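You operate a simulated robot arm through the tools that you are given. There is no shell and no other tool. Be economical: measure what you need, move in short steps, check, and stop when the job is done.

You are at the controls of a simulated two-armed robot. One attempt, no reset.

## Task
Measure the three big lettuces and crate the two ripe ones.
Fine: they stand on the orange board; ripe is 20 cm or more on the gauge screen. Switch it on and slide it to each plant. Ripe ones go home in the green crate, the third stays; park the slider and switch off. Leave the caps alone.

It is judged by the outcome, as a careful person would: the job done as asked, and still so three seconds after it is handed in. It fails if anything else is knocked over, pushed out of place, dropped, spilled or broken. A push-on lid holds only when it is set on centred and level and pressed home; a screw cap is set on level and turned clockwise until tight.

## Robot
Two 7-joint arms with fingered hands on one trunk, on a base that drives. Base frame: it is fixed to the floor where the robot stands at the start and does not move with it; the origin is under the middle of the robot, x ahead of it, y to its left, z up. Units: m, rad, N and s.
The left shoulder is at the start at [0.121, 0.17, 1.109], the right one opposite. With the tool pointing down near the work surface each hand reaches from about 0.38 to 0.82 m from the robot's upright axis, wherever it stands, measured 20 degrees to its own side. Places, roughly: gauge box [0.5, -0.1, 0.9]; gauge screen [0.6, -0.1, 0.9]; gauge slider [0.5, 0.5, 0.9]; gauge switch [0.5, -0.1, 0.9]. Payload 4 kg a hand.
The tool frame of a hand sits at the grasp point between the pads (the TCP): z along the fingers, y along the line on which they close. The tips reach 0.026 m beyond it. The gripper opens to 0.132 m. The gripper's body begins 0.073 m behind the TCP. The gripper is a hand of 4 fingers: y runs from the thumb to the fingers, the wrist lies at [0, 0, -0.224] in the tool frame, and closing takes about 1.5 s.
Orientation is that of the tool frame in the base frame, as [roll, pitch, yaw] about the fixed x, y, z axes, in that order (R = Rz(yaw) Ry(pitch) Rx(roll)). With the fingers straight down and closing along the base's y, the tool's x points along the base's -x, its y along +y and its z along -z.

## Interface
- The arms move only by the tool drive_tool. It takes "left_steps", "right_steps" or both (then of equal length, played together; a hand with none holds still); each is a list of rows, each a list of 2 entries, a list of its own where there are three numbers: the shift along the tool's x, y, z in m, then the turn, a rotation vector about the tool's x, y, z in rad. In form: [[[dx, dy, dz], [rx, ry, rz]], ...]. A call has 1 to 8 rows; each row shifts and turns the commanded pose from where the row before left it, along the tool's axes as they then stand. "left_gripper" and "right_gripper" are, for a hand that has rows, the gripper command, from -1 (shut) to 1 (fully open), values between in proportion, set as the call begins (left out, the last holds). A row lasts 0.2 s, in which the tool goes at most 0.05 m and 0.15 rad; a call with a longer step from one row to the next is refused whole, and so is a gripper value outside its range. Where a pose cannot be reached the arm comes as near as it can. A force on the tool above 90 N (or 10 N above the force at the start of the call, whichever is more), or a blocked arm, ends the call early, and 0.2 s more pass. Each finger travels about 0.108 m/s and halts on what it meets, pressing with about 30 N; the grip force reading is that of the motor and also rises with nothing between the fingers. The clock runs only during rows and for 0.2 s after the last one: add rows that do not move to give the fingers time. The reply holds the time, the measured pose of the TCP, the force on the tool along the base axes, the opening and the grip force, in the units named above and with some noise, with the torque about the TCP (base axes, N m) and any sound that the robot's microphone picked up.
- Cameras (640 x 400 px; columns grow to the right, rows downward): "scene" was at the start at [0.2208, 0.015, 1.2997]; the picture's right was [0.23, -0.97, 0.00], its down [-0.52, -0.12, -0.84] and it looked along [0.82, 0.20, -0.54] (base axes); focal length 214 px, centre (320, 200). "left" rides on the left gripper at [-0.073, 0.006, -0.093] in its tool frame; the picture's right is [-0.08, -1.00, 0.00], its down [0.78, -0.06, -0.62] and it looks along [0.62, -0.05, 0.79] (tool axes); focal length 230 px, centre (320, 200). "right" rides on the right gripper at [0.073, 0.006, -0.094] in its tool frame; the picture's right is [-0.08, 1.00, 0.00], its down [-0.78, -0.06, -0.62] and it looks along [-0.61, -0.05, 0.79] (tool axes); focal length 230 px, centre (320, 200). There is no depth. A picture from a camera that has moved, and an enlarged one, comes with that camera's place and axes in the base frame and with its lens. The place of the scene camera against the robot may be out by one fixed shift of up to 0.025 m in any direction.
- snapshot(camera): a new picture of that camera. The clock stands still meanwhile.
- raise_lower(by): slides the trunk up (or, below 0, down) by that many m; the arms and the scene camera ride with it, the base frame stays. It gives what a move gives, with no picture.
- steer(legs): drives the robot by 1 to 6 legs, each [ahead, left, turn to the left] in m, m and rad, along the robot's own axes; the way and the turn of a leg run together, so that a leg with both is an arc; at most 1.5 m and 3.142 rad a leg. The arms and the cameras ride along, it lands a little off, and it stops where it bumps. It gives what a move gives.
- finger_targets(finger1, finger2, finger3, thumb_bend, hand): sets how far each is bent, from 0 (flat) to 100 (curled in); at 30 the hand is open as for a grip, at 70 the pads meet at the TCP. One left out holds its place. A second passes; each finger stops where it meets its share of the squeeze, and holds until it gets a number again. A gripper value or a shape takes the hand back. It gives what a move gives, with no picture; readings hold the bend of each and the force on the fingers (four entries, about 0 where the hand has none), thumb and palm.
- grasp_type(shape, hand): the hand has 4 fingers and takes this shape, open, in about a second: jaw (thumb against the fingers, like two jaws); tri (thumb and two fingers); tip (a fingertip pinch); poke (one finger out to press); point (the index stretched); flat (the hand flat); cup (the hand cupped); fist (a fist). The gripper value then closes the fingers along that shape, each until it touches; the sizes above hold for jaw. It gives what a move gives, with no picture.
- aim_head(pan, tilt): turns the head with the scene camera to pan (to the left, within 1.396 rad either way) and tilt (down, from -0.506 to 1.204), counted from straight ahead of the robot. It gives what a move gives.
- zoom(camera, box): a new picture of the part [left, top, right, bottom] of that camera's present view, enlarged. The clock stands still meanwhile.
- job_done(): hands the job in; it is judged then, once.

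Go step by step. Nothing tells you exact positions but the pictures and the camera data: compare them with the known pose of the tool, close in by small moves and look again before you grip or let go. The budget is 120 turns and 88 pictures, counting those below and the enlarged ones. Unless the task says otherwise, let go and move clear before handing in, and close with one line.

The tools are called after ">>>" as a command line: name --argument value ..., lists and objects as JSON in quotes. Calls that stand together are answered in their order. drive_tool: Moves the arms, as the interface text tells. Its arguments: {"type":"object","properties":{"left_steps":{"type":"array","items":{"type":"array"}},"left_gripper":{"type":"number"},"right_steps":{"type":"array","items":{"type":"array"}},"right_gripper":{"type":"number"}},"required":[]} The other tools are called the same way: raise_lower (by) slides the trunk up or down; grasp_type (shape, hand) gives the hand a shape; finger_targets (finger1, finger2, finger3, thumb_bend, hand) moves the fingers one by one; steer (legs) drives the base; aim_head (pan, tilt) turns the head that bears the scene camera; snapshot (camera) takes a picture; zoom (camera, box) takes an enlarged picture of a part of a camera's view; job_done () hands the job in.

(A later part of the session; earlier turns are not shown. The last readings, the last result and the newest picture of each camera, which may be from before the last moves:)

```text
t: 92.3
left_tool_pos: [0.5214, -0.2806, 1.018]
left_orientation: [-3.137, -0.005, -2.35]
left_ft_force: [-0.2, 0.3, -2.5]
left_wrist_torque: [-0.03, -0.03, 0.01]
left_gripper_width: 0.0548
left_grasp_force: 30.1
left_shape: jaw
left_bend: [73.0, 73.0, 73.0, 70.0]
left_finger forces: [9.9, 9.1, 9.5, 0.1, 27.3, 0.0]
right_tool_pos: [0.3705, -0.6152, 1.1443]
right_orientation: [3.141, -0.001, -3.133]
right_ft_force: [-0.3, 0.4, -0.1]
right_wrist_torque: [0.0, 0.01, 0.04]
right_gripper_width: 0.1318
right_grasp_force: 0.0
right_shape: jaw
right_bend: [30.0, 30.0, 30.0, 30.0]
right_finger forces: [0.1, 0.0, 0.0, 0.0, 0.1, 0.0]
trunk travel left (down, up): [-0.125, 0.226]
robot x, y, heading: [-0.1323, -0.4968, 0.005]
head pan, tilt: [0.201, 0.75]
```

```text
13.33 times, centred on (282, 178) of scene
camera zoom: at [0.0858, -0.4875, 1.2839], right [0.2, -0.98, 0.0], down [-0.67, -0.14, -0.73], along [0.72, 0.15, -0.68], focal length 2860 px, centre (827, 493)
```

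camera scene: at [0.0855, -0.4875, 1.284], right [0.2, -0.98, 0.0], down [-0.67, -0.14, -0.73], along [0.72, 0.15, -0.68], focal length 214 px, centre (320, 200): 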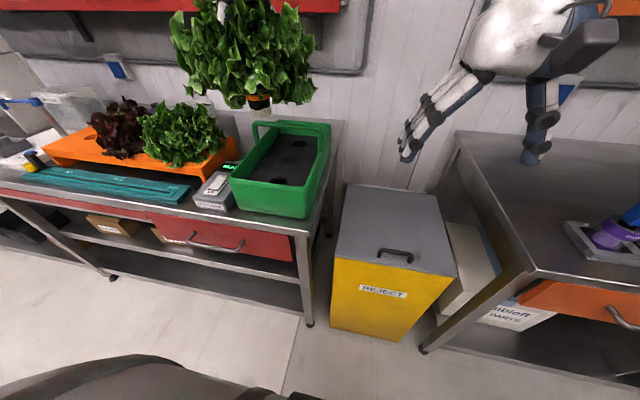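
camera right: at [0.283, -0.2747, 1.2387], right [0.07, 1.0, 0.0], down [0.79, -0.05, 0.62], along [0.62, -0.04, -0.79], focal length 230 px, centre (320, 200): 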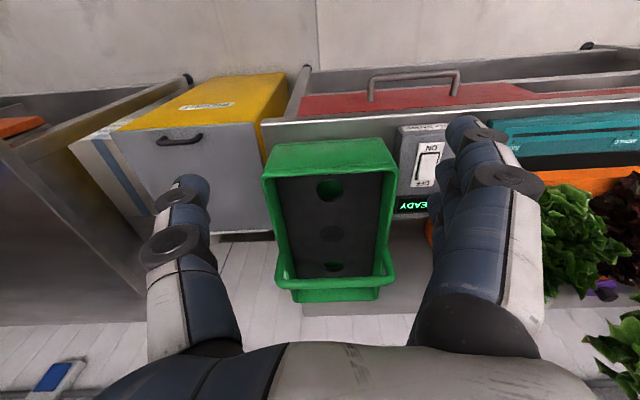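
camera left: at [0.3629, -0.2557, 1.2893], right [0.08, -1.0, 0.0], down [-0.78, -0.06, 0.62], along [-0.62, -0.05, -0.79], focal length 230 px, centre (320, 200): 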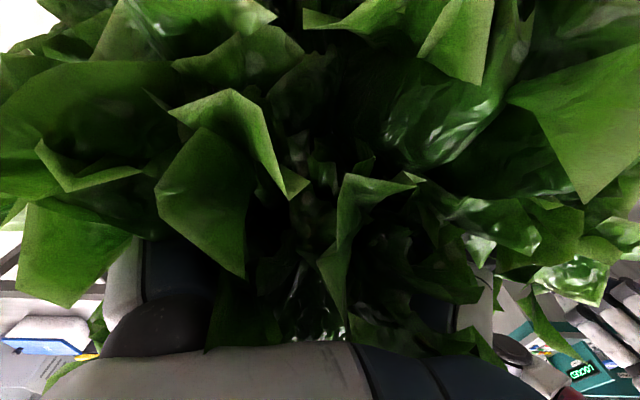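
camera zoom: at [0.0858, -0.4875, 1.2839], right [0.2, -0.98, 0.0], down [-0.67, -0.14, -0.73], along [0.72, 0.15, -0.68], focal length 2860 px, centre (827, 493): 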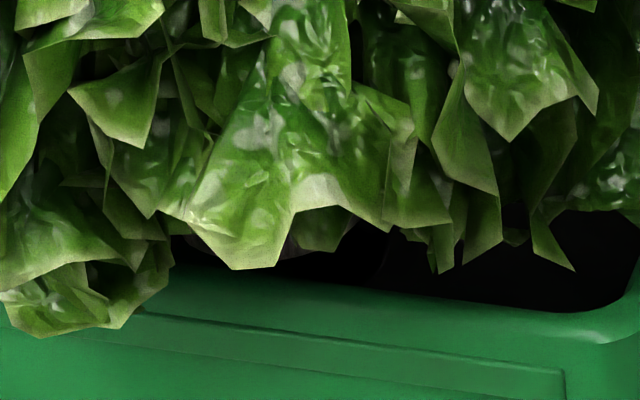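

It lines up to within a couple of millimetres by both estimates. I'll lower in small steps, watching force.

>>> drive_tool --left_steps '[[[0, 0, 0.006], [0, 0, 0]], [[0, 0, 0.006], [0, 0, 0]], [[0, 0, 0.006], [0, 0, 0]], [[0, 0, 0], [0, 0, 0]]]'

```text
t: 93.3
left_tool_pos: [0.5225, -0.2816, 1.0002]
left_orientation: [-3.139, -0.004, -2.35]
left_ft_force: [1.5, -0.4, -2.5]
left_wrist_torque: [0.0, 0.03, 0.02]
left_gripper_width: 0.0545
left_grasp_force: 30.0
left_shape: jaw
left_bend: [73.0, 73.0, 73.0, 70.0]
left_finger forces: [9.9, 9.1, 9.5, 0.1, 27.4, 0.0]
right_tool_pos: [0.3713, -0.6164, 1.1449]
right_orientation: [-3.14, 0.001, -3.13]
right_ft_force: [-0.1, -0.8, 0.1]
right_wrist_torque: [-0.01, 0.01, -0.04]
right_gripper_width: 0.1317
right_grasp_force: 0.0
right_shape: jaw
right_bend: [30.0, 30.0, 30.0, 30.0]
right_finger forces: [0.0, 0.0, 0.0, 0.1, 0.0, 0.0]
trunk travel left (down, up): [-0.125, 0.226]
robot x, y, heading: [-0.1295, -0.5022, 0.003]
head pan, tilt: [0.201, 0.75]
```

>>> drive_tool --left_steps '[[[0, 0, 0.005], [0, 0, 0]], [[0, 0, 0.005], [0, 0, 0]], [[0, 0, 0.005], [0, 0, 0]], [[0, 0, 0], [0, 0, 0]]]'

```text
t: 94.3
left_tool_pos: [0.522, -0.2819, 0.9858]
left_orientation: [-3.138, -0.004, -2.351]
left_ft_force: [-0.9, 0.7, -1.8]
left_wrist_torque: [-0.01, -0.02, -0.01]
left_gripper_width: 0.0546
left_grasp_force: 30.1
left_shape: jaw
left_bend: [73.0, 73.0, 73.0, 70.0]
left_finger forces: [9.9, 9.2, 9.6, 0.0, 27.4, 0.0]
right_tool_pos: [0.3707, -0.6154, 1.1454]
right_orientation: [-3.141, 0.0, -3.131]
right_ft_force: [-0.9, 0.6, 0.2]
right_wrist_torque: [-0.01, 0.0, 0.0]
right_gripper_width: 0.1318
right_grasp_force: 0.1
right_shape: jaw
right_bend: [30.0, 30.0, 30.0, 30.0]
right_finger forces: [0.0, 0.0, 0.1, 0.0, 0.1, 0.1]
trunk travel left (down, up): [-0.125, 0.226]
robot x, y, heading: [-0.1309, -0.4991, 0.001]
head pan, tilt: [0.201, 0.75]
```

No resistance, so the pot is entering the hole. On down.

>>> drive_tool --left_steps '[[[0, 0, 0.005], [0, 0, 0]], [[0, 0, 0.005], [0, 0, 0]], [[0, 0, 0.004], [0, 0, 0]], [[0, 0, 0], [0, 0, 0]]]'

>>> drive_tool --left_steps '[[[0, 0, 0.004], [0, 0, 0]], [[0, 0, 0.004], [0, 0, 0]], [[0, 0, 0], [0, 0, 0]]]'

```text
t: 95.3
left_tool_pos: [0.5218, -0.2813, 0.971]
left_orientation: [-3.136, -0.002, -2.352]
left_ft_force: [0.5, 3.0, -0.2]
left_wrist_torque: [0.11, 0.01, -0.02]
left_gripper_width: 0.055
left_grasp_force: 29.8
left_shape: jaw
left_bend: [73.0, 73.0, 73.0, 70.0]
left_finger forces: [10.8, 9.4, 9.5, 0.1, 26.8, 0.1]
right_tool_pos: [0.3722, -0.615, 1.145]
right_orientation: [-3.14, 0.0, -3.131]
right_ft_force: [0.0, 0.6, -0.8]
right_wrist_torque: [0.01, 0.01, -0.01]
right_gripper_width: 0.132
right_grasp_force: 0.0
right_shape: jaw
right_bend: [30.0, 30.0, 30.0, 30.0]
right_finger forces: [0.1, 0.0, 0.0, 0.1, 0.0, 0.0]
trunk travel left (down, up): [-0.125, 0.226]
robot x, y, heading: [-0.1308, -0.5014, 0.004]
head pan, tilt: [0.201, 0.75]
```

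```text
t: 96.1
left_tool_pos: [0.5213, -0.2833, 0.9627]
left_orientation: [-3.14, -0.003, -2.35]
left_ft_force: [-0.8, 1.5, -1.6]
left_wrist_torque: [0.11, 0.03, 0.02]
left_gripper_width: 0.0546
left_grasp_force: 29.8
left_shape: jaw
left_bend: [73.0, 73.0, 73.0, 70.0]
left_finger forces: [10.9, 9.9, 10.0, 0.0, 27.9, 0.0]
right_tool_pos: [0.3706, -0.6156, 1.1455]
right_orientation: [3.141, 0.0, -3.131]
right_ft_force: [0.6, 1.0, 0.3]
right_wrist_torque: [0.0, -0.03, 0.02]
right_gripper_width: 0.1318
right_grasp_force: 0.1
right_shape: jaw
right_bend: [30.0, 30.0, 30.0, 30.0]
right_finger forces: [0.1, 0.1, 0.1, 0.0, 0.0, 0.0]
trunk travel left (down, up): [-0.125, 0.226]
robot x, y, heading: [-0.1323, -0.4988, 0.003]
head pan, tilt: [0.201, 0.75]
```

The pot touches the hole's side lightly, so it is inside. I'll ease 2 mm left and lower until it sits.

>>> drive_tool --left_steps '[[[-0.0014, 0.0014, 0.003], [0, 0, 0]], [[0, 0, 0.003], [0, 0, 0]], [[0, 0, 0.003], [0, 0, 0]], [[0, 0, 0], [0, 0, 0]]]'

>>> zoom --camera "scene" --box '[220, 100, 348, 228]'

```text
t: 97.1
left_tool_pos: [0.5209, -0.279, 0.9603]
left_orientation: [-3.133, 0.004, -2.351]
left_ft_force: [2.3, -0.3, 30.9]
left_wrist_torque: [0.04, -0.01, -0.02]
left_gripper_width: 0.0552
left_grasp_force: 30.4
left_shape: jaw
left_bend: [74.0, 73.0, 74.0, 71.0]
left_finger forces: [11.4, 10.4, 10.9, 0.1, 33.6, 0.0]
right_tool_pos: [0.3677, -0.618, 1.1462]
right_orientation: [3.142, 0.004, -3.131]
right_ft_force: [0.6, 0.2, -0.5]
right_wrist_torque: [0.0, -0.01, 0.01]
right_gripper_width: 0.1319
right_grasp_force: 0.1
right_shape: jaw
right_bend: [30.0, 30.0, 30.0, 30.0]
right_finger forces: [0.1, 0.1, 0.0, 0.0, 0.0, 0.1]
trunk travel left (down, up): [-0.125, 0.226]
robot x, y, heading: [-0.1303, -0.498, 0.002]
head pan, tilt: [0.201, 0.75]
```

```text
3.12 times, centred on (284, 164) of scene
camera zoom: at [0.0824, -0.4885, 1.2851], right [0.2, -0.98, 0.0], down [-0.67, -0.14, -0.73], along [0.72, 0.15, -0.68], focal length 670 px, centre (432, 312)
```

zoom: 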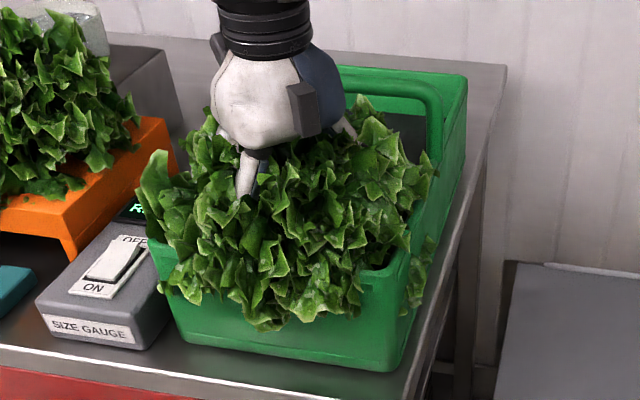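

Seated: 31 N of support, and the lettuce sits low and upright. I relieve the pressure, open partly and rise.

>>> drive_tool --left_steps '[[[0, 0, -0.004], [0, 0, 0]], [[0, 0, 0], [0, 0, 0]]]'

>>> drive_tool --left_steps '[[[0, 0, 0], [0, 0, 0]], [[0, 0, 0], [0, 0, 0]], [[0, 0, 0], [0, 0, 0]], [[0, 0, 0], [0, 0, 0]]]' --left_gripper 0.5

>>> drive_tool --left_steps '[[[0, 0, -0.02], [0, 0, 0]], [[0, 0, -0.03], [0, 0, 0]], [[0, 0, -0.04], [0, 0, 0]], [[0, 0, -0.04], [0, 0, 0]], [[0, 0, -0.04], [0, 0, 0]], [[0, 0, -0.04], [0, 0, 0]]]'

>>> snapshot --camera "scene"

```text
t: 97.7
left_tool_pos: [0.5205, -0.28, 0.9603]
left_orientation: [-3.138, -0.001, -2.351]
left_ft_force: [4.2, 0.9, 22.7]
left_wrist_torque: [-0.04, -0.13, 0.0]
left_gripper_width: 0.0552
left_grasp_force: 30.0
left_shape: jaw
left_bend: [74.0, 73.0, 74.0, 71.0]
left_finger forces: [11.5, 10.2, 10.2, 0.0, 33.6, 0.0]
right_tool_pos: [0.37, -0.6165, 1.146]
right_orientation: [3.141, 0.001, -3.13]
right_ft_force: [-0.2, -0.3, 0.1]
right_wrist_torque: [-0.01, -0.04, 0.03]
right_gripper_width: 0.1318
right_grasp_force: 0.0
right_shape: jaw
right_bend: [30.0, 30.0, 30.0, 30.0]
right_finger forces: [0.1, 0.0, 0.1, 0.0, 0.0, 0.1]
trunk travel left (down, up): [-0.125, 0.226]
robot x, y, heading: [-0.1362, -0.4979, -0.0]
head pan, tilt: [0.201, 0.75]
```

```text
t: 98.7
left_tool_pos: [0.5214, -0.2798, 0.9584]
left_orientation: [-3.14, -0.003, -2.351]
left_ft_force: [0.2, -0.4, -0.2]
left_wrist_torque: [-0.01, -0.01, -0.01]
left_gripper_width: 0.0985
left_grasp_force: 0.0
left_shape: jaw
left_bend: [64.0, 64.0, 64.0, 60.0]
left_finger forces: [0.0, 0.0, 0.9, 0.0, 0.0, 0.1]
right_tool_pos: [0.3709, -0.6146, 1.1444]
right_orientation: [-3.142, -0.001, -3.131]
right_ft_force: [0.1, -0.9, 0.9]
right_wrist_torque: [0.02, -0.01, 0.01]
right_gripper_width: 0.1321
right_grasp_force: 0.1
right_shape: jaw
right_bend: [30.0, 30.0, 30.0, 30.0]
right_finger forces: [0.0, 0.0, 0.0, 0.1, 0.0, 0.0]
trunk travel left (down, up): [-0.125, 0.226]
robot x, y, heading: [-0.1315, -0.4987, 0.003]
head pan, tilt: [0.201, 0.75]
```

```text
t: 100.1
left_tool_pos: [0.521, -0.2765, 1.1709]
left_orientation: [-3.138, -0.003, -2.349]
left_ft_force: [0.0, 0.0, 0.3]
left_wrist_torque: [0.02, 0.0, -0.02]
left_gripper_width: 0.0986
left_grasp_force: 0.0
left_shape: jaw
left_bend: [64.0, 64.0, 64.0, 60.0]
left_finger forces: [0.1, 0.1, 0.0, 0.0, 0.0, 0.1]
right_tool_pos: [0.3694, -0.6159, 1.1443]
right_orientation: [-3.141, 0.003, -3.133]
right_ft_force: [0.6, -0.5, 0.0]
right_wrist_torque: [-0.02, 0.0, 0.02]
right_gripper_width: 0.1317
right_grasp_force: 0.1
right_shape: jaw
right_bend: [30.0, 30.0, 30.0, 30.0]
right_finger forces: [0.0, 0.0, 0.0, 0.0, 0.1, 0.0]
trunk travel left (down, up): [-0.125, 0.226]
robot x, y, heading: [-0.1276, -0.4966, 0.005]
head pan, tilt: [0.201, 0.75]
```

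```text
17 pictures are left
camera scene: at [0.0851, -0.4875, 1.2841], right [0.2, -0.98, 0.0], down [-0.67, -0.14, -0.73], along [0.72, 0.15, -0.68], focal length 214 px, centre (320, 200)
```

scene: 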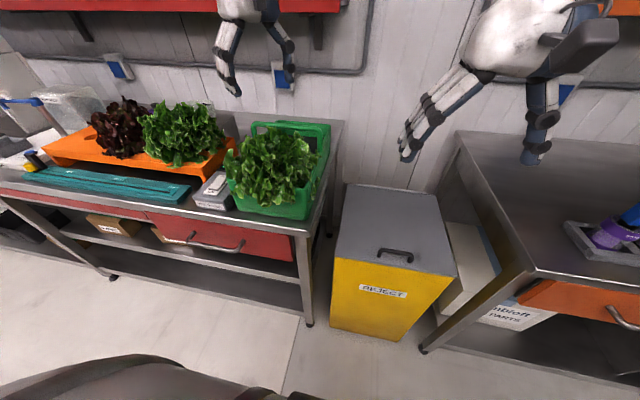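

The first lettuce sits well in the near hole. I'll raise both hands and drive so the open left hand stands over the right lettuce (stem expected at about (0.61, 0.038)).

>>> drive_tool --left_steps '[[[0, 0, -0.015], [0, 0, 0]], [[0, 0, -0.015], [0, 0, 0]]]' --right_steps '[[[0, 0, -0.04], [0, 0, 0]], [[0, 0, -0.04], [0, 0, 0]]]' --left_gripper 1

>>> steer --legs '[[0, 0.315, 0], [0.088, 0, 0]]'

>>> snapshot --camera "left"

```text
t: 100.7
left_tool_pos: [0.5218, -0.2782, 1.1999]
left_orientation: [-3.141, -0.003, -2.349]
left_ft_force: [0.7, -0.8, 0.6]
left_wrist_torque: [-0.02, 0.03, 0.01]
left_gripper_width: 0.1315
left_grasp_force: 0.0
left_shape: jaw
left_bend: [30.0, 30.0, 30.0, 30.0]
left_finger forces: [0.1, 0.0, 0.0, 0.0, 0.0, 0.0]
right_tool_pos: [0.3702, -0.6166, 1.2259]
right_orientation: [-3.141, 0.0, -3.132]
right_ft_force: [0.7, 0.1, -1.1]
right_wrist_torque: [-0.02, 0.0, -0.01]
right_gripper_width: 0.1318
right_grasp_force: 0.1
right_shape: jaw
right_bend: [30.0, 30.0, 30.0, 30.0]
right_finger forces: [0.0, 0.0, 0.1, 0.0, 0.0, 0.0]
trunk travel left (down, up): [-0.125, 0.226]
robot x, y, heading: [-0.1275, -0.5, 0.002]
head pan, tilt: [0.201, 0.75]
```

```text
t: 104.7
left_tool_pos: [0.6091, 0.0324, 1.1996]
left_orientation: [-3.137, -0.002, -2.35]
left_ft_force: [-0.2, 0.1, -0.6]
left_wrist_torque: [-0.01, 0.01, -0.03]
left_gripper_width: 0.132
left_grasp_force: 0.0
left_shape: jaw
left_bend: [30.0, 30.0, 30.0, 30.0]
left_finger forces: [0.0, 0.1, 0.0, 0.1, 0.1, 0.0]
right_tool_pos: [0.4573, -0.304, 1.2266]
right_orientation: [-3.141, 0.001, -3.132]
right_ft_force: [-0.2, -0.7, 0.5]
right_wrist_torque: [-0.03, 0.03, 0.0]
right_gripper_width: 0.1319
right_grasp_force: 0.1
right_shape: jaw
right_bend: [30.0, 30.0, 30.0, 30.0]
right_finger forces: [0.0, 0.0, 0.0, 0.0, 0.0, 0.1]
trunk travel left (down, up): [-0.125, 0.226]
robot x, y, heading: [-0.0442, -0.1886, 0.003]
head pan, tilt: [0.201, 0.75]
```

```text
16 pictures are left
camera left: at [0.6564, 0.0893, 1.2921], right [0.76, -0.65, 0.0], down [-0.51, -0.6, 0.62], along [-0.4, -0.47, -0.79], focal length 230 px, centre (320, 200)
```

left: 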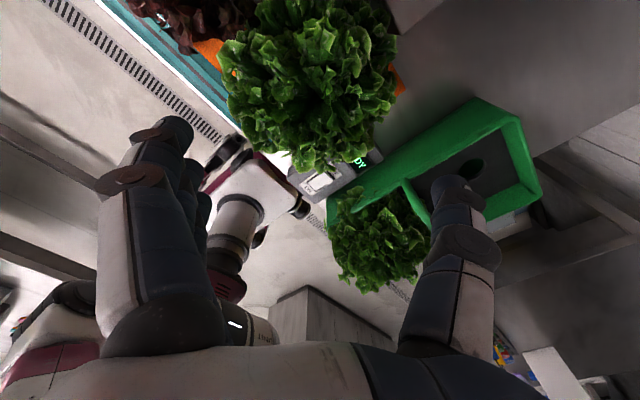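

The lettuce is under the hand, and the far hole is visible at about (0.73, -0.266). I'll shift 6 mm and descend in stages.

>>> drive_tool --left_steps '[[[-0.0043, 0.0042, 0.03], [0, 0, 0]], [[0, 0, 0.04], [0, 0, 0]], [[0, 0, 0.04], [0, 0, 0]], [[0, 0, 0.03], [0, 0, 0]], [[0, 0, 0.02], [0, 0, 0]], [[0, 0, 0.02], [0, 0, 0]]]' --left_gripper 1

>>> drive_tool --left_steps '[[[0, 0, 0.01], [0, 0, 0]], [[0, 0, 0.01], [0, 0, 0]], [[0, 0, 0.01], [0, 0, 0]], [[0, 0, 0.009], [0, 0, 0]]]'

>>> drive_tool --left_steps '[[[0, 0, 0], [0, 0, 0]], [[0, 0, 0], [0, 0, 0]], [[0, 0, 0], [0, 0, 0]], [[0, 0, 0], [0, 0, 0]], [[0, 0, 0], [0, 0, 0]]]' --left_gripper -0.2

```text
t: 106.1
left_tool_pos: [0.6094, 0.0373, 1.0191]
left_orientation: [-3.139, -0.003, -2.349]
left_ft_force: [0.7, 0.4, -0.1]
left_wrist_torque: [-0.01, -0.03, 0.02]
left_gripper_width: 0.1321
left_grasp_force: 0.1
left_shape: jaw
left_bend: [30.0, 30.0, 30.0, 30.0]
left_finger forces: [0.0, 0.1, 0.1, 0.0, 0.0, 0.0]
right_tool_pos: [0.4582, -0.3052, 1.2254]
right_orientation: [-3.14, 0.001, -3.131]
right_ft_force: [-0.4, 0.3, 1.0]
right_wrist_torque: [-0.02, 0.01, 0.02]
right_gripper_width: 0.1319
right_grasp_force: 0.1
right_shape: jaw
right_bend: [30.0, 30.0, 30.0, 30.0]
right_finger forces: [0.0, 0.1, 0.0, 0.1, 0.1, 0.0]
trunk travel left (down, up): [-0.125, 0.226]
robot x, y, heading: [-0.0458, -0.1875, 0.007]
head pan, tilt: [0.201, 0.75]
```

```text
t: 107.1
left_tool_pos: [0.6088, 0.038, 0.9795]
left_orientation: [-3.14, -0.004, -2.352]
left_ft_force: [0.4, 0.4, 0.6]
left_wrist_torque: [-0.01, 0.04, 0.04]
left_gripper_width: 0.1318
left_grasp_force: 0.0
left_shape: jaw
left_bend: [30.0, 30.0, 30.0, 30.0]
left_finger forces: [0.0, 0.0, 0.1, 0.0, 0.0, 0.1]
right_tool_pos: [0.4572, -0.3043, 1.2255]
right_orientation: [3.141, 0.001, -3.132]
right_ft_force: [0.6, -0.9, 0.7]
right_wrist_torque: [-0.03, -0.02, 0.01]
right_gripper_width: 0.1318
right_grasp_force: 0.2
right_shape: jaw
right_bend: [30.0, 30.0, 30.0, 30.0]
right_finger forces: [0.0, 0.0, 0.0, 0.0, 0.0, 0.0]
trunk travel left (down, up): [-0.125, 0.226]
robot x, y, heading: [-0.046, -0.1861, 0.003]
head pan, tilt: [0.201, 0.75]
```

```text
t: 108.3
left_tool_pos: [0.6083, 0.0384, 0.9804]
left_orientation: [-3.138, -0.002, -2.349]
left_ft_force: [-0.8, 0.8, -1.4]
left_wrist_torque: [0.03, 0.03, 0.01]
left_gripper_width: 0.0546
left_grasp_force: 29.6
left_shape: jaw
left_bend: [73.0, 73.0, 73.0, 70.0]
left_finger forces: [9.6, 9.0, 9.2, 0.0, 26.7, 0.1]
right_tool_pos: [0.4563, -0.3054, 1.2252]
right_orientation: [-3.142, 0.001, -3.132]
right_ft_force: [0.4, -0.2, 1.2]
right_wrist_torque: [0.02, 0.0, -0.02]
right_gripper_width: 0.1317
right_grasp_force: 0.0
right_shape: jaw
right_bend: [30.0, 30.0, 30.0, 30.0]
right_finger forces: [0.1, 0.0, 0.0, 0.0, 0.0, 0.0]
trunk travel left (down, up): [-0.125, 0.226]
robot x, y, heading: [-0.0464, -0.1907, 0.007]
head pan, tilt: [0.201, 0.75]
```

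Gripped the same 55 mm core. I'll lift, drive over to the crate and extend towards the far hole.

>>> drive_tool --left_steps '[[[0, 0, 0], [0, 0, 0]], [[0, 0, -0.02], [0, 0, 0]], [[0, 0, -0.04], [0, 0, 0]], [[0, 0, -0.04], [0, 0, 0]], [[0, 0, -0.04], [0, 0, 0]], [[0, 0, -0.04], [0, 0, 0]], [[0, 0, -0.04], [0, 0, 0]]]' --left_gripper -1

>>> steer --legs '[[0, -0.306, 0], [0.04, 0, 0]]'

>>> drive_tool --left_steps '[[[-0.02, -0.02, 0], [0, 0, 0]], [[-0.02, -0.02, 0], [0, 0, 0]], [[-0.02, -0.02, 0], [0, 0, 0]]]'

>>> snapshot --camera "scene"

```text
t: 109.9
left_tool_pos: [0.6088, 0.0387, 1.202]
left_orientation: [-3.139, -0.003, -2.349]
left_ft_force: [0.3, -0.7, -1.4]
left_wrist_torque: [0.02, -0.02, -0.01]
left_gripper_width: 0.0545
left_grasp_force: 29.7
left_shape: jaw
left_bend: [73.0, 73.0, 73.0, 70.0]
left_finger forces: [9.7, 8.9, 9.2, 0.0, 27.4, 0.0]
right_tool_pos: [0.4568, -0.3038, 1.2252]
right_orientation: [-3.142, 0.0, -3.131]
right_ft_force: [-0.2, -0.8, 1.6]
right_wrist_torque: [0.0, 0.0, 0.01]
right_gripper_width: 0.1318
right_grasp_force: 0.0
right_shape: jaw
right_bend: [30.0, 30.0, 30.0, 30.0]
right_finger forces: [0.0, 0.0, 0.0, 0.0, 0.0, 0.0]
trunk travel left (down, up): [-0.125, 0.226]
robot x, y, heading: [-0.0437, -0.1874, 0.004]
head pan, tilt: [0.201, 0.75]
```

```text
t: 113.6
left_tool_pos: [0.6498, -0.2679, 1.2005]
left_orientation: [-3.137, -0.004, -2.351]
left_ft_force: [0.2, -0.4, -3.4]
left_wrist_torque: [0.02, 0.0, 0.01]
left_gripper_width: 0.0542
left_grasp_force: 30.1
left_shape: jaw
left_bend: [73.0, 73.0, 73.0, 70.0]
left_finger forces: [9.6, 9.0, 9.2, 0.0, 27.5, 0.0]
right_tool_pos: [0.4987, -0.6108, 1.2271]
right_orientation: [3.141, 0.002, -3.132]
right_ft_force: [1.0, 0.0, -0.2]
right_wrist_torque: [-0.01, 0.03, -0.01]
right_gripper_width: 0.1321
right_grasp_force: 0.1
right_shape: jaw
right_bend: [30.0, 30.0, 30.0, 30.0]
right_finger forces: [0.0, 0.0, 0.1, 0.1, 0.1, 0.0]
trunk travel left (down, up): [-0.125, 0.226]
robot x, y, heading: [0.0001, -0.4941, 0.001]
head pan, tilt: [0.201, 0.75]
```

```text
t: 114.4
left_tool_pos: [0.7036, -0.2677, 1.1949]
left_orientation: [-3.139, -0.004, -2.349]
left_ft_force: [0.1, -0.1, -1.7]
left_wrist_torque: [0.04, -0.02, -0.02]
left_gripper_width: 0.0546
left_grasp_force: 29.9
left_shape: jaw
left_bend: [73.0, 73.0, 73.0, 70.0]
left_finger forces: [9.5, 9.0, 9.2, 0.1, 27.3, 0.0]
left hand out of reach, approached as far as the arm can: row 2, 3
right_tool_pos: [0.4988, -0.6097, 1.2253]
right_orientation: [-3.141, 0.0, -3.132]
right_ft_force: [0.2, -0.8, 0.0]
right_wrist_torque: [-0.01, 0.01, 0.02]
right_gripper_width: 0.1317
right_grasp_force: 0.1
right_shape: jaw
right_bend: [30.0, 30.0, 30.0, 30.0]
right_finger forces: [0.0, 0.0, 0.1, 0.0, 0.0, 0.0]
trunk travel left (down, up): [-0.125, 0.226]
robot x, y, heading: [-0.0041, -0.4892, 0.001]
head pan, tilt: [0.201, 0.75]
```

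```text
15 pictures are left
camera scene: at [0.2127, -0.4813, 1.284], right [0.2, -0.98, 0.0], down [-0.67, -0.14, -0.73], along [0.72, 0.15, -0.68], focal length 214 px, centre (320, 200)
```

scene: 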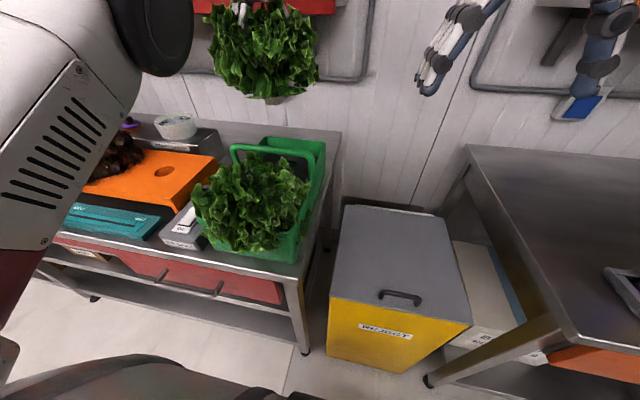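

The arm is at its limit at this height, so the base edges forward 5 cm and I re-aim.

>>> steer --legs '[[0.05, 0, 0]]'

>>> drive_tool --left_steps '[[[0, 0, 0.02], [0, 0, 0]], [[0, 0, 0.02], [0, 0, 0]]]'

```text
t: 115.4
left_tool_pos: [0.7531, -0.2674, 1.1932]
left_orientation: [-3.141, -0.003, -2.35]
left_ft_force: [-0.1, 0.0, -1.9]
left_wrist_torque: [-0.04, 0.04, 0.01]
left_gripper_width: 0.0543
left_grasp_force: 30.1
left_shape: jaw
left_bend: [73.0, 73.0, 73.0, 70.0]
left_finger forces: [9.5, 8.8, 9.1, 0.1, 27.2, 0.0]
right_tool_pos: [0.5481, -0.61, 1.2265]
right_orientation: [3.141, -0.003, -3.131]
right_ft_force: [-0.3, -0.5, -0.3]
right_wrist_torque: [0.0, 0.05, 0.0]
right_gripper_width: 0.1321
right_grasp_force: 0.1
right_shape: jaw
right_bend: [30.0, 30.0, 30.0, 30.0]
right_finger forces: [0.1, 0.1, 0.0, 0.0, 0.0, 0.0]
trunk travel left (down, up): [-0.125, 0.226]
robot x, y, heading: [0.0493, -0.4913, 0.002]
head pan, tilt: [0.201, 0.75]
```

```text
t: 116.0
left_tool_pos: [0.7539, -0.2668, 1.1526]
left_orientation: [-3.141, -0.003, -2.349]
left_ft_force: [1.2, -1.2, -2.2]
left_wrist_torque: [0.01, 0.02, -0.03]
left_gripper_width: 0.0541
left_grasp_force: 29.5
left_shape: jaw
left_bend: [73.0, 73.0, 73.0, 70.0]
left_finger forces: [9.5, 8.9, 8.9, 0.0, 27.1, 0.1]
right_tool_pos: [0.5477, -0.6094, 1.2249]
right_orientation: [3.14, -0.001, -3.131]
right_ft_force: [-0.5, 0.0, 0.2]
right_wrist_torque: [0.01, -0.01, -0.01]
right_gripper_width: 0.132
right_grasp_force: 0.1
right_shape: jaw
right_bend: [30.0, 30.0, 30.0, 30.0]
right_finger forces: [0.0, 0.0, 0.0, 0.0, 0.0, 0.1]
trunk travel left (down, up): [-0.125, 0.226]
robot x, y, heading: [0.0471, -0.4937, 0.006]
head pan, tilt: [0.201, 0.75]
```

>>> drive_tool --left_steps '[[[0.014, 0.0142, 0.02], [0, 0, 0]], [[0, 0, 0.03], [0, 0, 0]], [[0, 0, 0.02], [0, 0, 0]]]'

>>> zoom --camera "scene" --box '[200, 70, 360, 230]'

```text
t: 116.8
left_tool_pos: [0.7313, -0.2667, 1.0842]
left_orientation: [-3.138, -0.005, -2.351]
left_ft_force: [0.2, 0.6, -1.2]
left_wrist_torque: [0.01, -0.03, -0.03]
left_gripper_width: 0.0543
left_grasp_force: 30.2
left_shape: jaw
left_bend: [73.0, 73.0, 73.0, 70.0]
left_finger forces: [9.4, 8.7, 9.0, 0.0, 27.0, 0.0]
right_tool_pos: [0.5473, -0.6109, 1.2251]
right_orientation: [-3.141, 0.0, -3.131]
right_ft_force: [-0.2, 0.4, 0.0]
right_wrist_torque: [0.01, -0.01, 0.01]
right_gripper_width: 0.1317
right_grasp_force: 0.0
right_shape: jaw
right_bend: [30.0, 30.0, 30.0, 30.0]
right_finger forces: [0.1, 0.1, 0.0, 0.0, 0.0, 0.0]
trunk travel left (down, up): [-0.125, 0.226]
robot x, y, heading: [0.0508, -0.4951, 0.006]
head pan, tilt: [0.201, 0.75]
```

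```text
2.50 times, centred on (280, 150) of scene
camera zoom: at [0.2618, -0.4814, 1.284], right [0.2, -0.98, 0.0], down [-0.67, -0.14, -0.73], along [0.72, 0.15, -0.68], focal length 536 px, centre (420, 325)
```

zoom: 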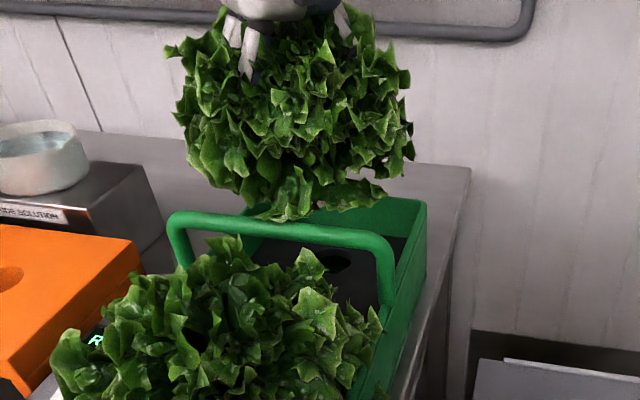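

The far hole is visible at about (0.735, -0.274) after correcting for the bias found on the near hole. I'll shift slightly right and lower so the pot base comes into view.

>>> drive_tool --left_steps '[[[0.0015, -0.0055, 0.02], [0, 0, 0]], [[0, 0, 0.02], [0, 0, 0]], [[0, 0, 0.015], [0, 0, 0]]]'

>>> zoom --camera "scene" --box '[260, 150, 316, 185]'

```text
t: 117.6
left_tool_pos: [0.736, -0.2725, 1.0297]
left_orientation: [-3.139, -0.004, -2.349]
left_ft_force: [0.4, -0.6, -2.7]
left_wrist_torque: [0.0, -0.01, -0.02]
left_gripper_width: 0.0544
left_grasp_force: 29.9
left_shape: jaw
left_bend: [73.0, 73.0, 73.0, 70.0]
left_finger forces: [9.4, 8.8, 9.0, 0.0, 26.9, 0.1]
right_tool_pos: [0.5483, -0.6103, 1.2248]
right_orientation: [-3.141, 0.002, -3.132]
right_ft_force: [0.6, 0.2, 1.1]
right_wrist_torque: [0.01, -0.03, 0.02]
right_gripper_width: 0.1319
right_grasp_force: 0.1
right_shape: jaw
right_bend: [30.0, 30.0, 30.0, 30.0]
right_finger forces: [0.1, 0.0, 0.0, 0.0, 0.1, 0.1]
trunk travel left (down, up): [-0.125, 0.226]
robot x, y, heading: [0.0454, -0.4945, 0.006]
head pan, tilt: [0.201, 0.75]
```

```text
11.43 times, centred on (288, 168) of scene
camera zoom: at [0.2624, -0.4814, 1.2838], right [0.2, -0.98, 0.0], down [-0.67, -0.14, -0.73], along [0.72, 0.15, -0.68], focal length 2451 px, centre (686, 571)
```

zoom: 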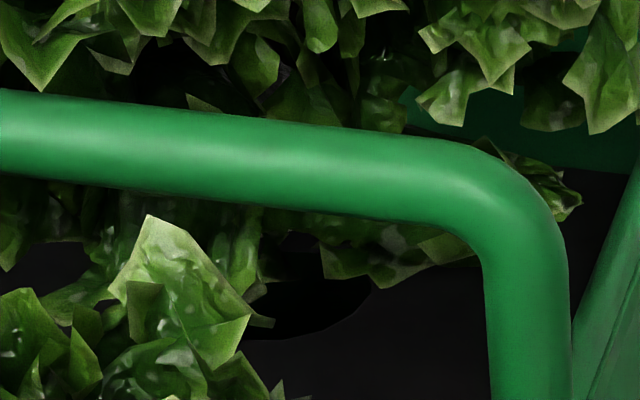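

The hole's rim is visible below the handle. A 4 mm pull-back centres the pot, and then I lower in small steps, feeling for contact.

>>> drive_tool --left_steps '[[[0.0035, 0.0021, 0.006], [0, 0, 0]], [[0, 0, 0.008], [0, 0, 0]], [[0, 0, 0.006], [0, 0, 0]], [[0, 0, 0], [0, 0, 0]]]'

>>> drive_tool --left_steps '[[[0, 0, 0.004], [0, 0, 0]], [[0, 0, 0.004], [0, 0, 0]], [[0, 0, 0.004], [0, 0, 0]], [[0, 0, 0], [0, 0, 0]]]'

```text
t: 118.6
left_tool_pos: [0.731, -0.2752, 1.0087]
left_orientation: [-3.14, -0.004, -2.351]
left_ft_force: [-0.1, -0.6, -2.1]
left_wrist_torque: [0.0, 0.01, -0.02]
left_gripper_width: 0.0543
left_grasp_force: 30.0
left_shape: jaw
left_bend: [73.0, 73.0, 73.0, 70.0]
left_finger forces: [9.4, 8.8, 9.0, 0.1, 26.9, 0.0]
right_tool_pos: [0.5483, -0.6105, 1.2261]
right_orientation: [-3.141, 0.001, -3.132]
right_ft_force: [-0.1, -0.2, -0.7]
right_wrist_torque: [0.0, 0.02, -0.02]
right_gripper_width: 0.1319
right_grasp_force: 0.1
right_shape: jaw
right_bend: [30.0, 30.0, 30.0, 30.0]
right_finger forces: [0.0, 0.0, 0.0, 0.1, 0.0, 0.0]
trunk travel left (down, up): [-0.125, 0.226]
robot x, y, heading: [0.0446, -0.494, 0.005]
head pan, tilt: [0.201, 0.75]
```

```text
t: 119.6
left_tool_pos: [0.732, -0.274, 0.9963]
left_orientation: [-3.139, -0.003, -2.352]
left_ft_force: [-0.7, -0.1, -1.3]
left_wrist_torque: [0.03, 0.01, -0.03]
left_gripper_width: 0.0541
left_grasp_force: 30.2
left_shape: jaw
left_bend: [73.0, 73.0, 73.0, 70.0]
left_finger forces: [9.3, 8.8, 9.0, 0.1, 27.0, 0.0]
right_tool_pos: [0.547, -0.6105, 1.2254]
right_orientation: [-3.141, 0.001, -3.133]
right_ft_force: [0.2, -0.7, 0.6]
right_wrist_torque: [0.0, -0.01, 0.01]
right_gripper_width: 0.1318
right_grasp_force: 0.0
right_shape: jaw
right_bend: [30.0, 30.0, 30.0, 30.0]
right_finger forces: [0.1, 0.0, 0.0, 0.0, 0.1, 0.0]
trunk travel left (down, up): [-0.125, 0.226]
robot x, y, heading: [0.0454, -0.496, 0.003]
head pan, tilt: [0.201, 0.75]
```

>>> zoom --camera "scene" --box '[260, 150, 316, 185]'

```text
11.43 times, centred on (288, 168) of scene
camera zoom: at [0.262, -0.4813, 1.284], right [0.2, -0.98, 0.0], down [-0.67, -0.14, -0.73], along [0.72, 0.15, -0.68], focal length 2451 px, centre (686, 571)
```

zoom: 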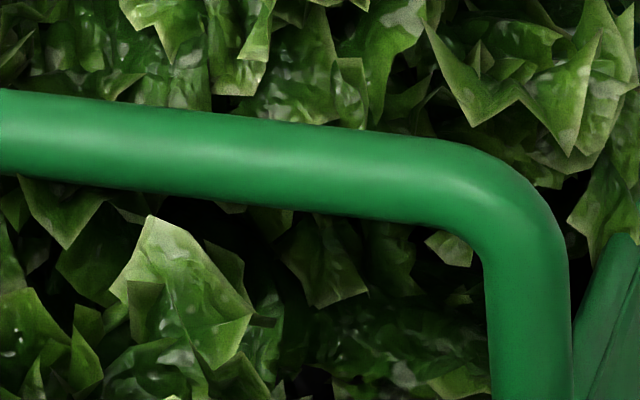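

The leaves hide the pot now, so I go on by feel in small steps.

>>> drive_tool --left_steps '[[[0, 0, 0.004], [0, 0, 0]], [[0, 0, 0.003], [0, 0, 0]], [[0, 0, 0.003], [0, 0, 0]], [[0, 0, 0], [0, 0, 0]]]'

>>> drive_tool --left_steps '[[[0, 0, 0.003], [0, 0, 0]], [[0, 0, 0.003], [0, 0, 0]], [[0, 0, 0], [0, 0, 0]]]'

```text
t: 120.6
left_tool_pos: [0.7312, -0.2737, 0.988]
left_orientation: [-3.138, -0.003, -2.35]
left_ft_force: [-0.3, 0.6, -1.8]
left_wrist_torque: [0.01, 0.05, -0.01]
left_gripper_width: 0.0545
left_grasp_force: 30.0
left_shape: jaw
left_bend: [73.0, 73.0, 73.0, 70.0]
left_finger forces: [9.5, 8.9, 8.9, 0.0, 26.9, 0.0]
right_tool_pos: [0.5464, -0.6105, 1.2256]
right_orientation: [3.141, 0.0, -3.132]
right_ft_force: [0.2, -0.2, 0.4]
right_wrist_torque: [-0.03, 0.03, 0.03]
right_gripper_width: 0.1318
right_grasp_force: 0.0
right_shape: jaw
right_bend: [30.0, 30.0, 30.0, 30.0]
right_finger forces: [0.0, 0.0, 0.0, 0.0, 0.0, 0.0]
trunk travel left (down, up): [-0.125, 0.226]
robot x, y, heading: [0.0452, -0.4935, 0.005]
head pan, tilt: [0.201, 0.75]
```

```text
t: 121.4
left_tool_pos: [0.7323, -0.274, 0.9813]
left_orientation: [-3.138, -0.004, -2.35]
left_ft_force: [-0.4, -0.7, -1.1]
left_wrist_torque: [0.01, 0.01, -0.01]
left_gripper_width: 0.0545
left_grasp_force: 30.2
left_shape: jaw
left_bend: [73.0, 73.0, 73.0, 70.0]
left_finger forces: [9.6, 8.8, 8.9, 0.0, 26.8, 0.1]
right_tool_pos: [0.5476, -0.6105, 1.2262]
right_orientation: [3.14, 0.001, -3.132]
right_ft_force: [-0.2, 0.4, -1.0]
right_wrist_torque: [-0.01, -0.04, 0.01]
right_gripper_width: 0.1318
right_grasp_force: 0.1
right_shape: jaw
right_bend: [30.0, 30.0, 30.0, 30.0]
right_finger forces: [0.0, 0.0, 0.0, 0.0, 0.1, 0.0]
trunk travel left (down, up): [-0.125, 0.226]
robot x, y, heading: [0.0432, -0.4935, 0.002]
head pan, tilt: [0.201, 0.75]
```

No contact at z 0.981, so it is in the hole. I lower it to seat.

>>> drive_tool --left_steps '[[[0, 0, 0.004], [0, 0, 0]], [[0, 0, 0.004], [0, 0, 0]], [[0, 0, 0.003], [0, 0, 0]], [[0, 0, 0], [0, 0, 0]]]'

>>> drive_tool --left_steps '[[[0, 0, 0.003], [0, 0, 0]], [[0, 0, 0.003], [0, 0, 0]], [[0, 0, 0.003], [0, 0, 0]], [[0, 0, 0], [0, 0, 0]]]'

```text
t: 122.4
left_tool_pos: [0.731, -0.273, 0.9713]
left_orientation: [-3.137, -0.003, -2.351]
left_ft_force: [3.1, -0.1, 0.9]
left_wrist_torque: [-0.03, -0.13, -0.02]
left_gripper_width: 0.0544
left_grasp_force: 29.6
left_shape: jaw
left_bend: [74.0, 73.0, 73.0, 70.0]
left_finger forces: [9.9, 8.8, 8.8, 0.1, 29.2, 0.0]
right_tool_pos: [0.5476, -0.6107, 1.2254]
right_orientation: [3.141, 0.0, -3.131]
right_ft_force: [-0.2, -0.1, -0.8]
right_wrist_torque: [0.04, -0.02, 0.02]
right_gripper_width: 0.1319
right_grasp_force: 0.1
right_shape: jaw
right_bend: [30.0, 30.0, 30.0, 30.0]
right_finger forces: [0.0, 0.0, 0.0, 0.1, 0.1, 0.1]
trunk travel left (down, up): [-0.125, 0.226]
robot x, y, heading: [0.0447, -0.4934, 0.005]
head pan, tilt: [0.201, 0.75]
```

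```text
t: 123.4
left_tool_pos: [0.7308, -0.2723, 0.962]
left_orientation: [-3.14, -0.004, -2.35]
left_ft_force: [1.0, -0.6, -1.3]
left_wrist_torque: [-0.04, -0.03, 0.01]
left_gripper_width: 0.054
left_grasp_force: 30.4
left_shape: jaw
left_bend: [74.0, 73.0, 73.0, 70.0]
left_finger forces: [9.8, 9.4, 9.8, 0.0, 29.7, 0.0]
right_tool_pos: [0.5474, -0.6096, 1.225]
right_orientation: [3.14, 0.001, -3.13]
right_ft_force: [-0.5, -0.1, 0.4]
right_wrist_torque: [-0.03, -0.03, 0.01]
right_gripper_width: 0.1319
right_grasp_force: 0.0
right_shape: jaw
right_bend: [30.0, 30.0, 30.0, 30.0]
right_finger forces: [0.0, 0.1, 0.0, 0.0, 0.1, 0.0]
trunk travel left (down, up): [-0.125, 0.226]
robot x, y, heading: [0.0497, -0.4948, 0.006]
head pan, tilt: [0.201, 0.75]
```

>>> drive_tool --left_steps '[[[0, 0, 0.003], [0, 0, 0]], [[0, 0, 0.002], [0, 0, 0]], [[0, 0, 0], [0, 0, 0]]]'

```text
t: 124.2
left_tool_pos: [0.7312, -0.2738, 0.96]
left_orientation: [-3.138, 0.001, -2.35]
left_ft_force: [2.3, -0.2, 14.9]
left_wrist_torque: [-0.04, -0.01, 0.01]
left_gripper_width: 0.0544
left_grasp_force: 29.6
left_shape: jaw
left_bend: [74.0, 73.0, 74.0, 70.0]
left_finger forces: [10.3, 9.7, 10.4, 0.0, 31.9, 0.0]
right_tool_pos: [0.5454, -0.6103, 1.2271]
right_orientation: [-3.141, 0.001, -3.132]
right_ft_force: [-1.7, -0.6, 0.1]
right_wrist_torque: [0.0, -0.03, 0.01]
right_gripper_width: 0.1318
right_grasp_force: 0.0
right_shape: jaw
right_bend: [30.0, 30.0, 30.0, 30.0]
right_finger forces: [0.1, 0.1, 0.0, 0.0, 0.0, 0.1]
trunk travel left (down, up): [-0.125, 0.226]
robot x, y, heading: [0.0432, -0.496, 0.005]
head pan, tilt: [0.201, 0.75]
```

It seats at the same height as the first. Release and rise.

>>> drive_tool --left_steps '[[[0, 0, -0.002], [0, 0, 0]], [[0, 0, 0], [0, 0, 0]], [[0, 0, 0], [0, 0, 0]], [[0, 0, 0], [0, 0, 0]], [[0, 0, 0], [0, 0, 0]]]' --left_gripper 0.5

>>> drive_tool --left_steps '[[[0, 0, -0.02], [0, 0, 0]], [[0, 0, -0.03], [0, 0, 0]], [[0, 0, -0.04], [0, 0, 0]], [[0, 0, -0.04], [0, 0, 0]], [[0, 0, -0.04], [0, 0, 0]], [[0, 0, -0.04], [0, 0, 0]]]'

>>> drive_tool --left_steps '[[[0.03, 0.03, 0], [0, 0, 0]], [[0.03, 0.03, 0], [0, 0, 0]], [[0.02, 0.02, -0.02], [0, 0, 0]]]'

>>> steer --legs '[[-0.25, 0, 0]]'

>>> snapshot --camera "scene"

```text
t: 125.4
left_tool_pos: [0.7317, -0.275, 0.9592]
left_orientation: [-3.138, -0.004, -2.352]
left_ft_force: [-0.8, 0.1, -0.1]
left_wrist_torque: [-0.01, 0.03, 0.02]
left_gripper_width: 0.0985
left_grasp_force: 0.1
left_shape: jaw
left_bend: [64.0, 64.0, 64.0, 60.0]
left_finger forces: [0.0, 0.0, 0.1, 0.0, 0.0, 0.1]
right_tool_pos: [0.5474, -0.6092, 1.2268]
right_orientation: [3.14, 0.001, -3.13]
right_ft_force: [0.1, 1.1, -0.3]
right_wrist_torque: [0.0, -0.02, 0.01]
right_gripper_width: 0.132
right_grasp_force: 0.1
right_shape: jaw
right_bend: [30.0, 30.0, 30.0, 30.0]
right_finger forces: [0.0, 0.1, 0.0, 0.1, 0.0, 0.1]
trunk travel left (down, up): [-0.125, 0.226]
robot x, y, heading: [0.0456, -0.4938, -0.001]
head pan, tilt: [0.201, 0.75]
```

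```text
t: 126.8
left_tool_pos: [0.7325, -0.2723, 1.1684]
left_orientation: [-3.14, -0.004, -2.347]
left_ft_force: [0.7, -0.1, 0.0]
left_wrist_torque: [0.01, 0.02, -0.01]
left_gripper_width: 0.0985
left_grasp_force: 0.1
left_shape: jaw
left_bend: [64.0, 64.0, 64.0, 60.0]
left_finger forces: [0.0, 0.0, 0.1, 0.0, 0.0, 0.0]
right_tool_pos: [0.5472, -0.6102, 1.2258]
right_orientation: [-3.14, 0.002, -3.131]
right_ft_force: [0.4, 0.7, 0.0]
right_wrist_torque: [-0.01, 0.0, -0.02]
right_gripper_width: 0.1318
right_grasp_force: 0.1
right_shape: jaw
right_bend: [30.0, 30.0, 30.0, 30.0]
right_finger forces: [0.1, 0.1, 0.0, 0.0, 0.0, 0.1]
trunk travel left (down, up): [-0.125, 0.226]
robot x, y, heading: [0.0484, -0.4918, 0.005]
head pan, tilt: [0.201, 0.75]
```

```text
t: 127.6
left_tool_pos: [0.6294, -0.2482, 1.196]
left_orientation: [-3.084, -0.048, -2.323]
left_ft_force: [0.0, -0.3, -0.4]
left_wrist_torque: [-0.04, -0.02, 0.0]
left_gripper_width: 0.0988
left_grasp_force: 0.0
left_shape: jaw
left_bend: [64.0, 64.0, 64.0, 60.0]
left_finger forces: [0.0, 0.1, 0.0, 0.0, 0.1, 0.1]
left hand out of reach, approached as far as the arm can: row 3
right_tool_pos: [0.5469, -0.6085, 1.2255]
right_orientation: [-3.14, 0.003, -3.131]
right_ft_force: [0.1, 0.3, -1.5]
right_wrist_torque: [-0.01, -0.01, 0.0]
right_gripper_width: 0.1318
right_grasp_force: 0.0
right_shape: jaw
right_bend: [30.0, 30.0, 30.0, 30.0]
right_finger forces: [0.1, 0.0, 0.0, 0.1, 0.1, 0.1]
trunk travel left (down, up): [-0.125, 0.226]
robot x, y, heading: [0.046, -0.4926, 0.006]
head pan, tilt: [0.201, 0.75]
```

```text
t: 129.4
left_tool_pos: [0.381, -0.248, 1.19]
left_orientation: [-3.095, -0.054, -2.317]
left_ft_force: [-0.7, 0.0, 0.1]
left_wrist_torque: [0.0, -0.03, -0.02]
left_gripper_width: 0.0988
left_grasp_force: 0.0
left_shape: jaw
left_bend: [64.0, 64.0, 64.0, 60.0]
left_finger forces: [0.0, 0.0, 0.1, 0.0, 0.0, 0.0]
right_tool_pos: [0.2959, -0.6097, 1.2249]
right_orientation: [3.141, -0.001, -3.128]
right_ft_force: [-0.1, 0.1, 0.0]
right_wrist_torque: [-0.01, -0.02, -0.02]
right_gripper_width: 0.1319
right_grasp_force: 0.0
right_shape: jaw
right_bend: [30.0, 30.0, 30.0, 30.0]
right_finger forces: [0.0, 0.1, 0.1, 0.0, 0.1, 0.0]
trunk travel left (down, up): [-0.125, 0.226]
robot x, y, heading: [-0.2035, -0.4961, 0.003]
head pan, tilt: [0.201, 0.75]
```

```text
11 pictures are left
camera scene: at [0.0122, -0.4903, 1.2825], right [0.11, -0.99, 0.0], down [-0.69, -0.07, -0.72], along [0.72, 0.08, -0.69], focal length 214 px, centre (320, 200)
```

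scene: 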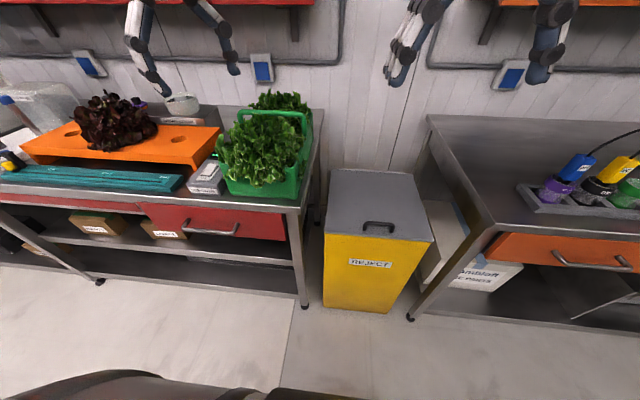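

Both lettuces stand in the crate, with the red one left on the board. Now I drive back to switch the gauge off with the right index finger.

>>> finger_targets --hand "right" --finger1 60 --finger2 100 --finger3 100 --thumb_bend 100

>>> steer --legs '[[0, 0.496, 0], [0.22, 0, 0]]'

>>> drive_tool --right_steps '[[[0, 0, 0.02], [0, 0, -0.131]], [[0, 0, 0.02], [0, 0, -0.131]], [[0, 0, 0.02], [0, 0, -0.131]], [[0, 0, 0.02], [0, 0, -0.131]], [[0, 0, 0.02], [0, 0, -0.131]], [[0, 0, 0.02], [0, 0, -0.131]]]'

>>> zoom --camera "right" --box '[200, 0, 520, 200]'

```text
t: 130.4
left_tool_pos: [0.3802, -0.2467, 1.1897]
left_orientation: [-3.09, -0.06, -2.316]
left_ft_force: [0.5, -0.6, 0.4]
left_wrist_torque: [-0.01, 0.01, -0.02]
left_gripper_width: 0.0986
left_grasp_force: 0.0
left_shape: jaw
left_bend: [64.0, 64.0, 64.0, 60.0]
left_finger forces: [0.0, 0.0, 0.0, 0.0, 0.0, 0.0]
right_tool_pos: [0.297, -0.61, 1.2255]
right_orientation: [3.141, -0.001, -3.129]
right_ft_force: [0.2, 0.4, 0.3]
right_wrist_torque: [0.0, 0.01, 0.0]
right_gripper_width: 0.0338
right_grasp_force: 0.1
right_shape: fingers
right_bend: [60.0, 93.0, 100.0, 100.0]
right_finger forces: [0.1, 0.0, 0.0, 0.0, 0.0, 0.0]
trunk travel left (down, up): [-0.125, 0.226]
robot x, y, heading: [-0.2018, -0.4968, 0.005]
head pan, tilt: [0.201, 0.75]
```

```text
t: 136.5
left_tool_pos: [0.6013, 0.2399, 1.1907]
left_orientation: [-3.091, -0.059, -2.32]
left_ft_force: [0.1, 0.1, 0.0]
left_wrist_torque: [0.02, 0.01, -0.02]
left_gripper_width: 0.0987
left_grasp_force: 0.0
left_shape: jaw
left_bend: [64.0, 64.0, 64.0, 60.0]
left_finger forces: [0.1, 0.0, 0.1, 0.1, 0.0, 0.0]
right_tool_pos: [0.5155, -0.1233, 1.226]
right_orientation: [3.141, -0.001, -3.135]
right_ft_force: [0.1, 0.2, -0.7]
right_wrist_torque: [0.03, 0.01, -0.02]
right_gripper_width: 0.0338
right_grasp_force: 0.0
right_shape: fingers
right_bend: [60.0, 94.0, 100.0, 100.0]
right_finger forces: [0.1, 0.0, 0.1, 0.0, 0.0, 0.0]
trunk travel left (down, up): [-0.125, 0.226]
robot x, y, heading: [0.0166, -0.007, 0.001]
head pan, tilt: [0.201, 0.75]
```

```text
t: 137.9
left_tool_pos: [0.6025, 0.2415, 1.1906]
left_orientation: [-3.091, -0.059, -2.317]
left_ft_force: [0.8, 0.8, -1.0]
left_wrist_torque: [-0.01, 0.01, 0.02]
left_gripper_width: 0.0986
left_grasp_force: 0.0
left_shape: jaw
left_bend: [64.0, 64.0, 64.0, 60.0]
left_finger forces: [0.1, 0.1, 0.0, 0.1, 0.1, 0.0]
right_tool_pos: [0.5163, -0.1223, 1.1049]
right_orientation: [3.141, 0.001, -2.344]
right_ft_force: [-0.4, 0.7, -0.3]
right_wrist_torque: [0.02, 0.0, 0.01]
right_gripper_width: 0.0341
right_grasp_force: 0.1
right_shape: fingers
right_bend: [60.0, 94.0, 100.0, 100.0]
right_finger forces: [0.1, 0.0, 0.0, 0.0, 0.0, 0.0]
trunk travel left (down, up): [-0.125, 0.226]
robot x, y, heading: [0.0149, -0.0042, -0.004]
head pan, tilt: [0.201, 0.75]
```

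```text
2.00 times, centred on (360, 100) of right
camera zoom: at [0.4596, -0.1688, 1.199], right [-0.66, 0.75, 0.0], down [0.59, 0.52, 0.62], along [0.46, 0.41, -0.79], focal length 460 px, centre (240, 400)
```

zoom: 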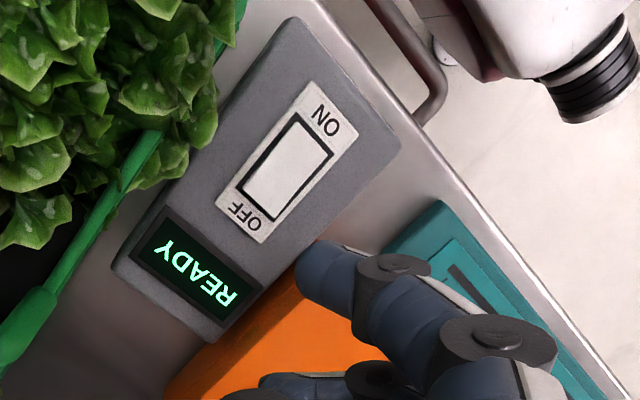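

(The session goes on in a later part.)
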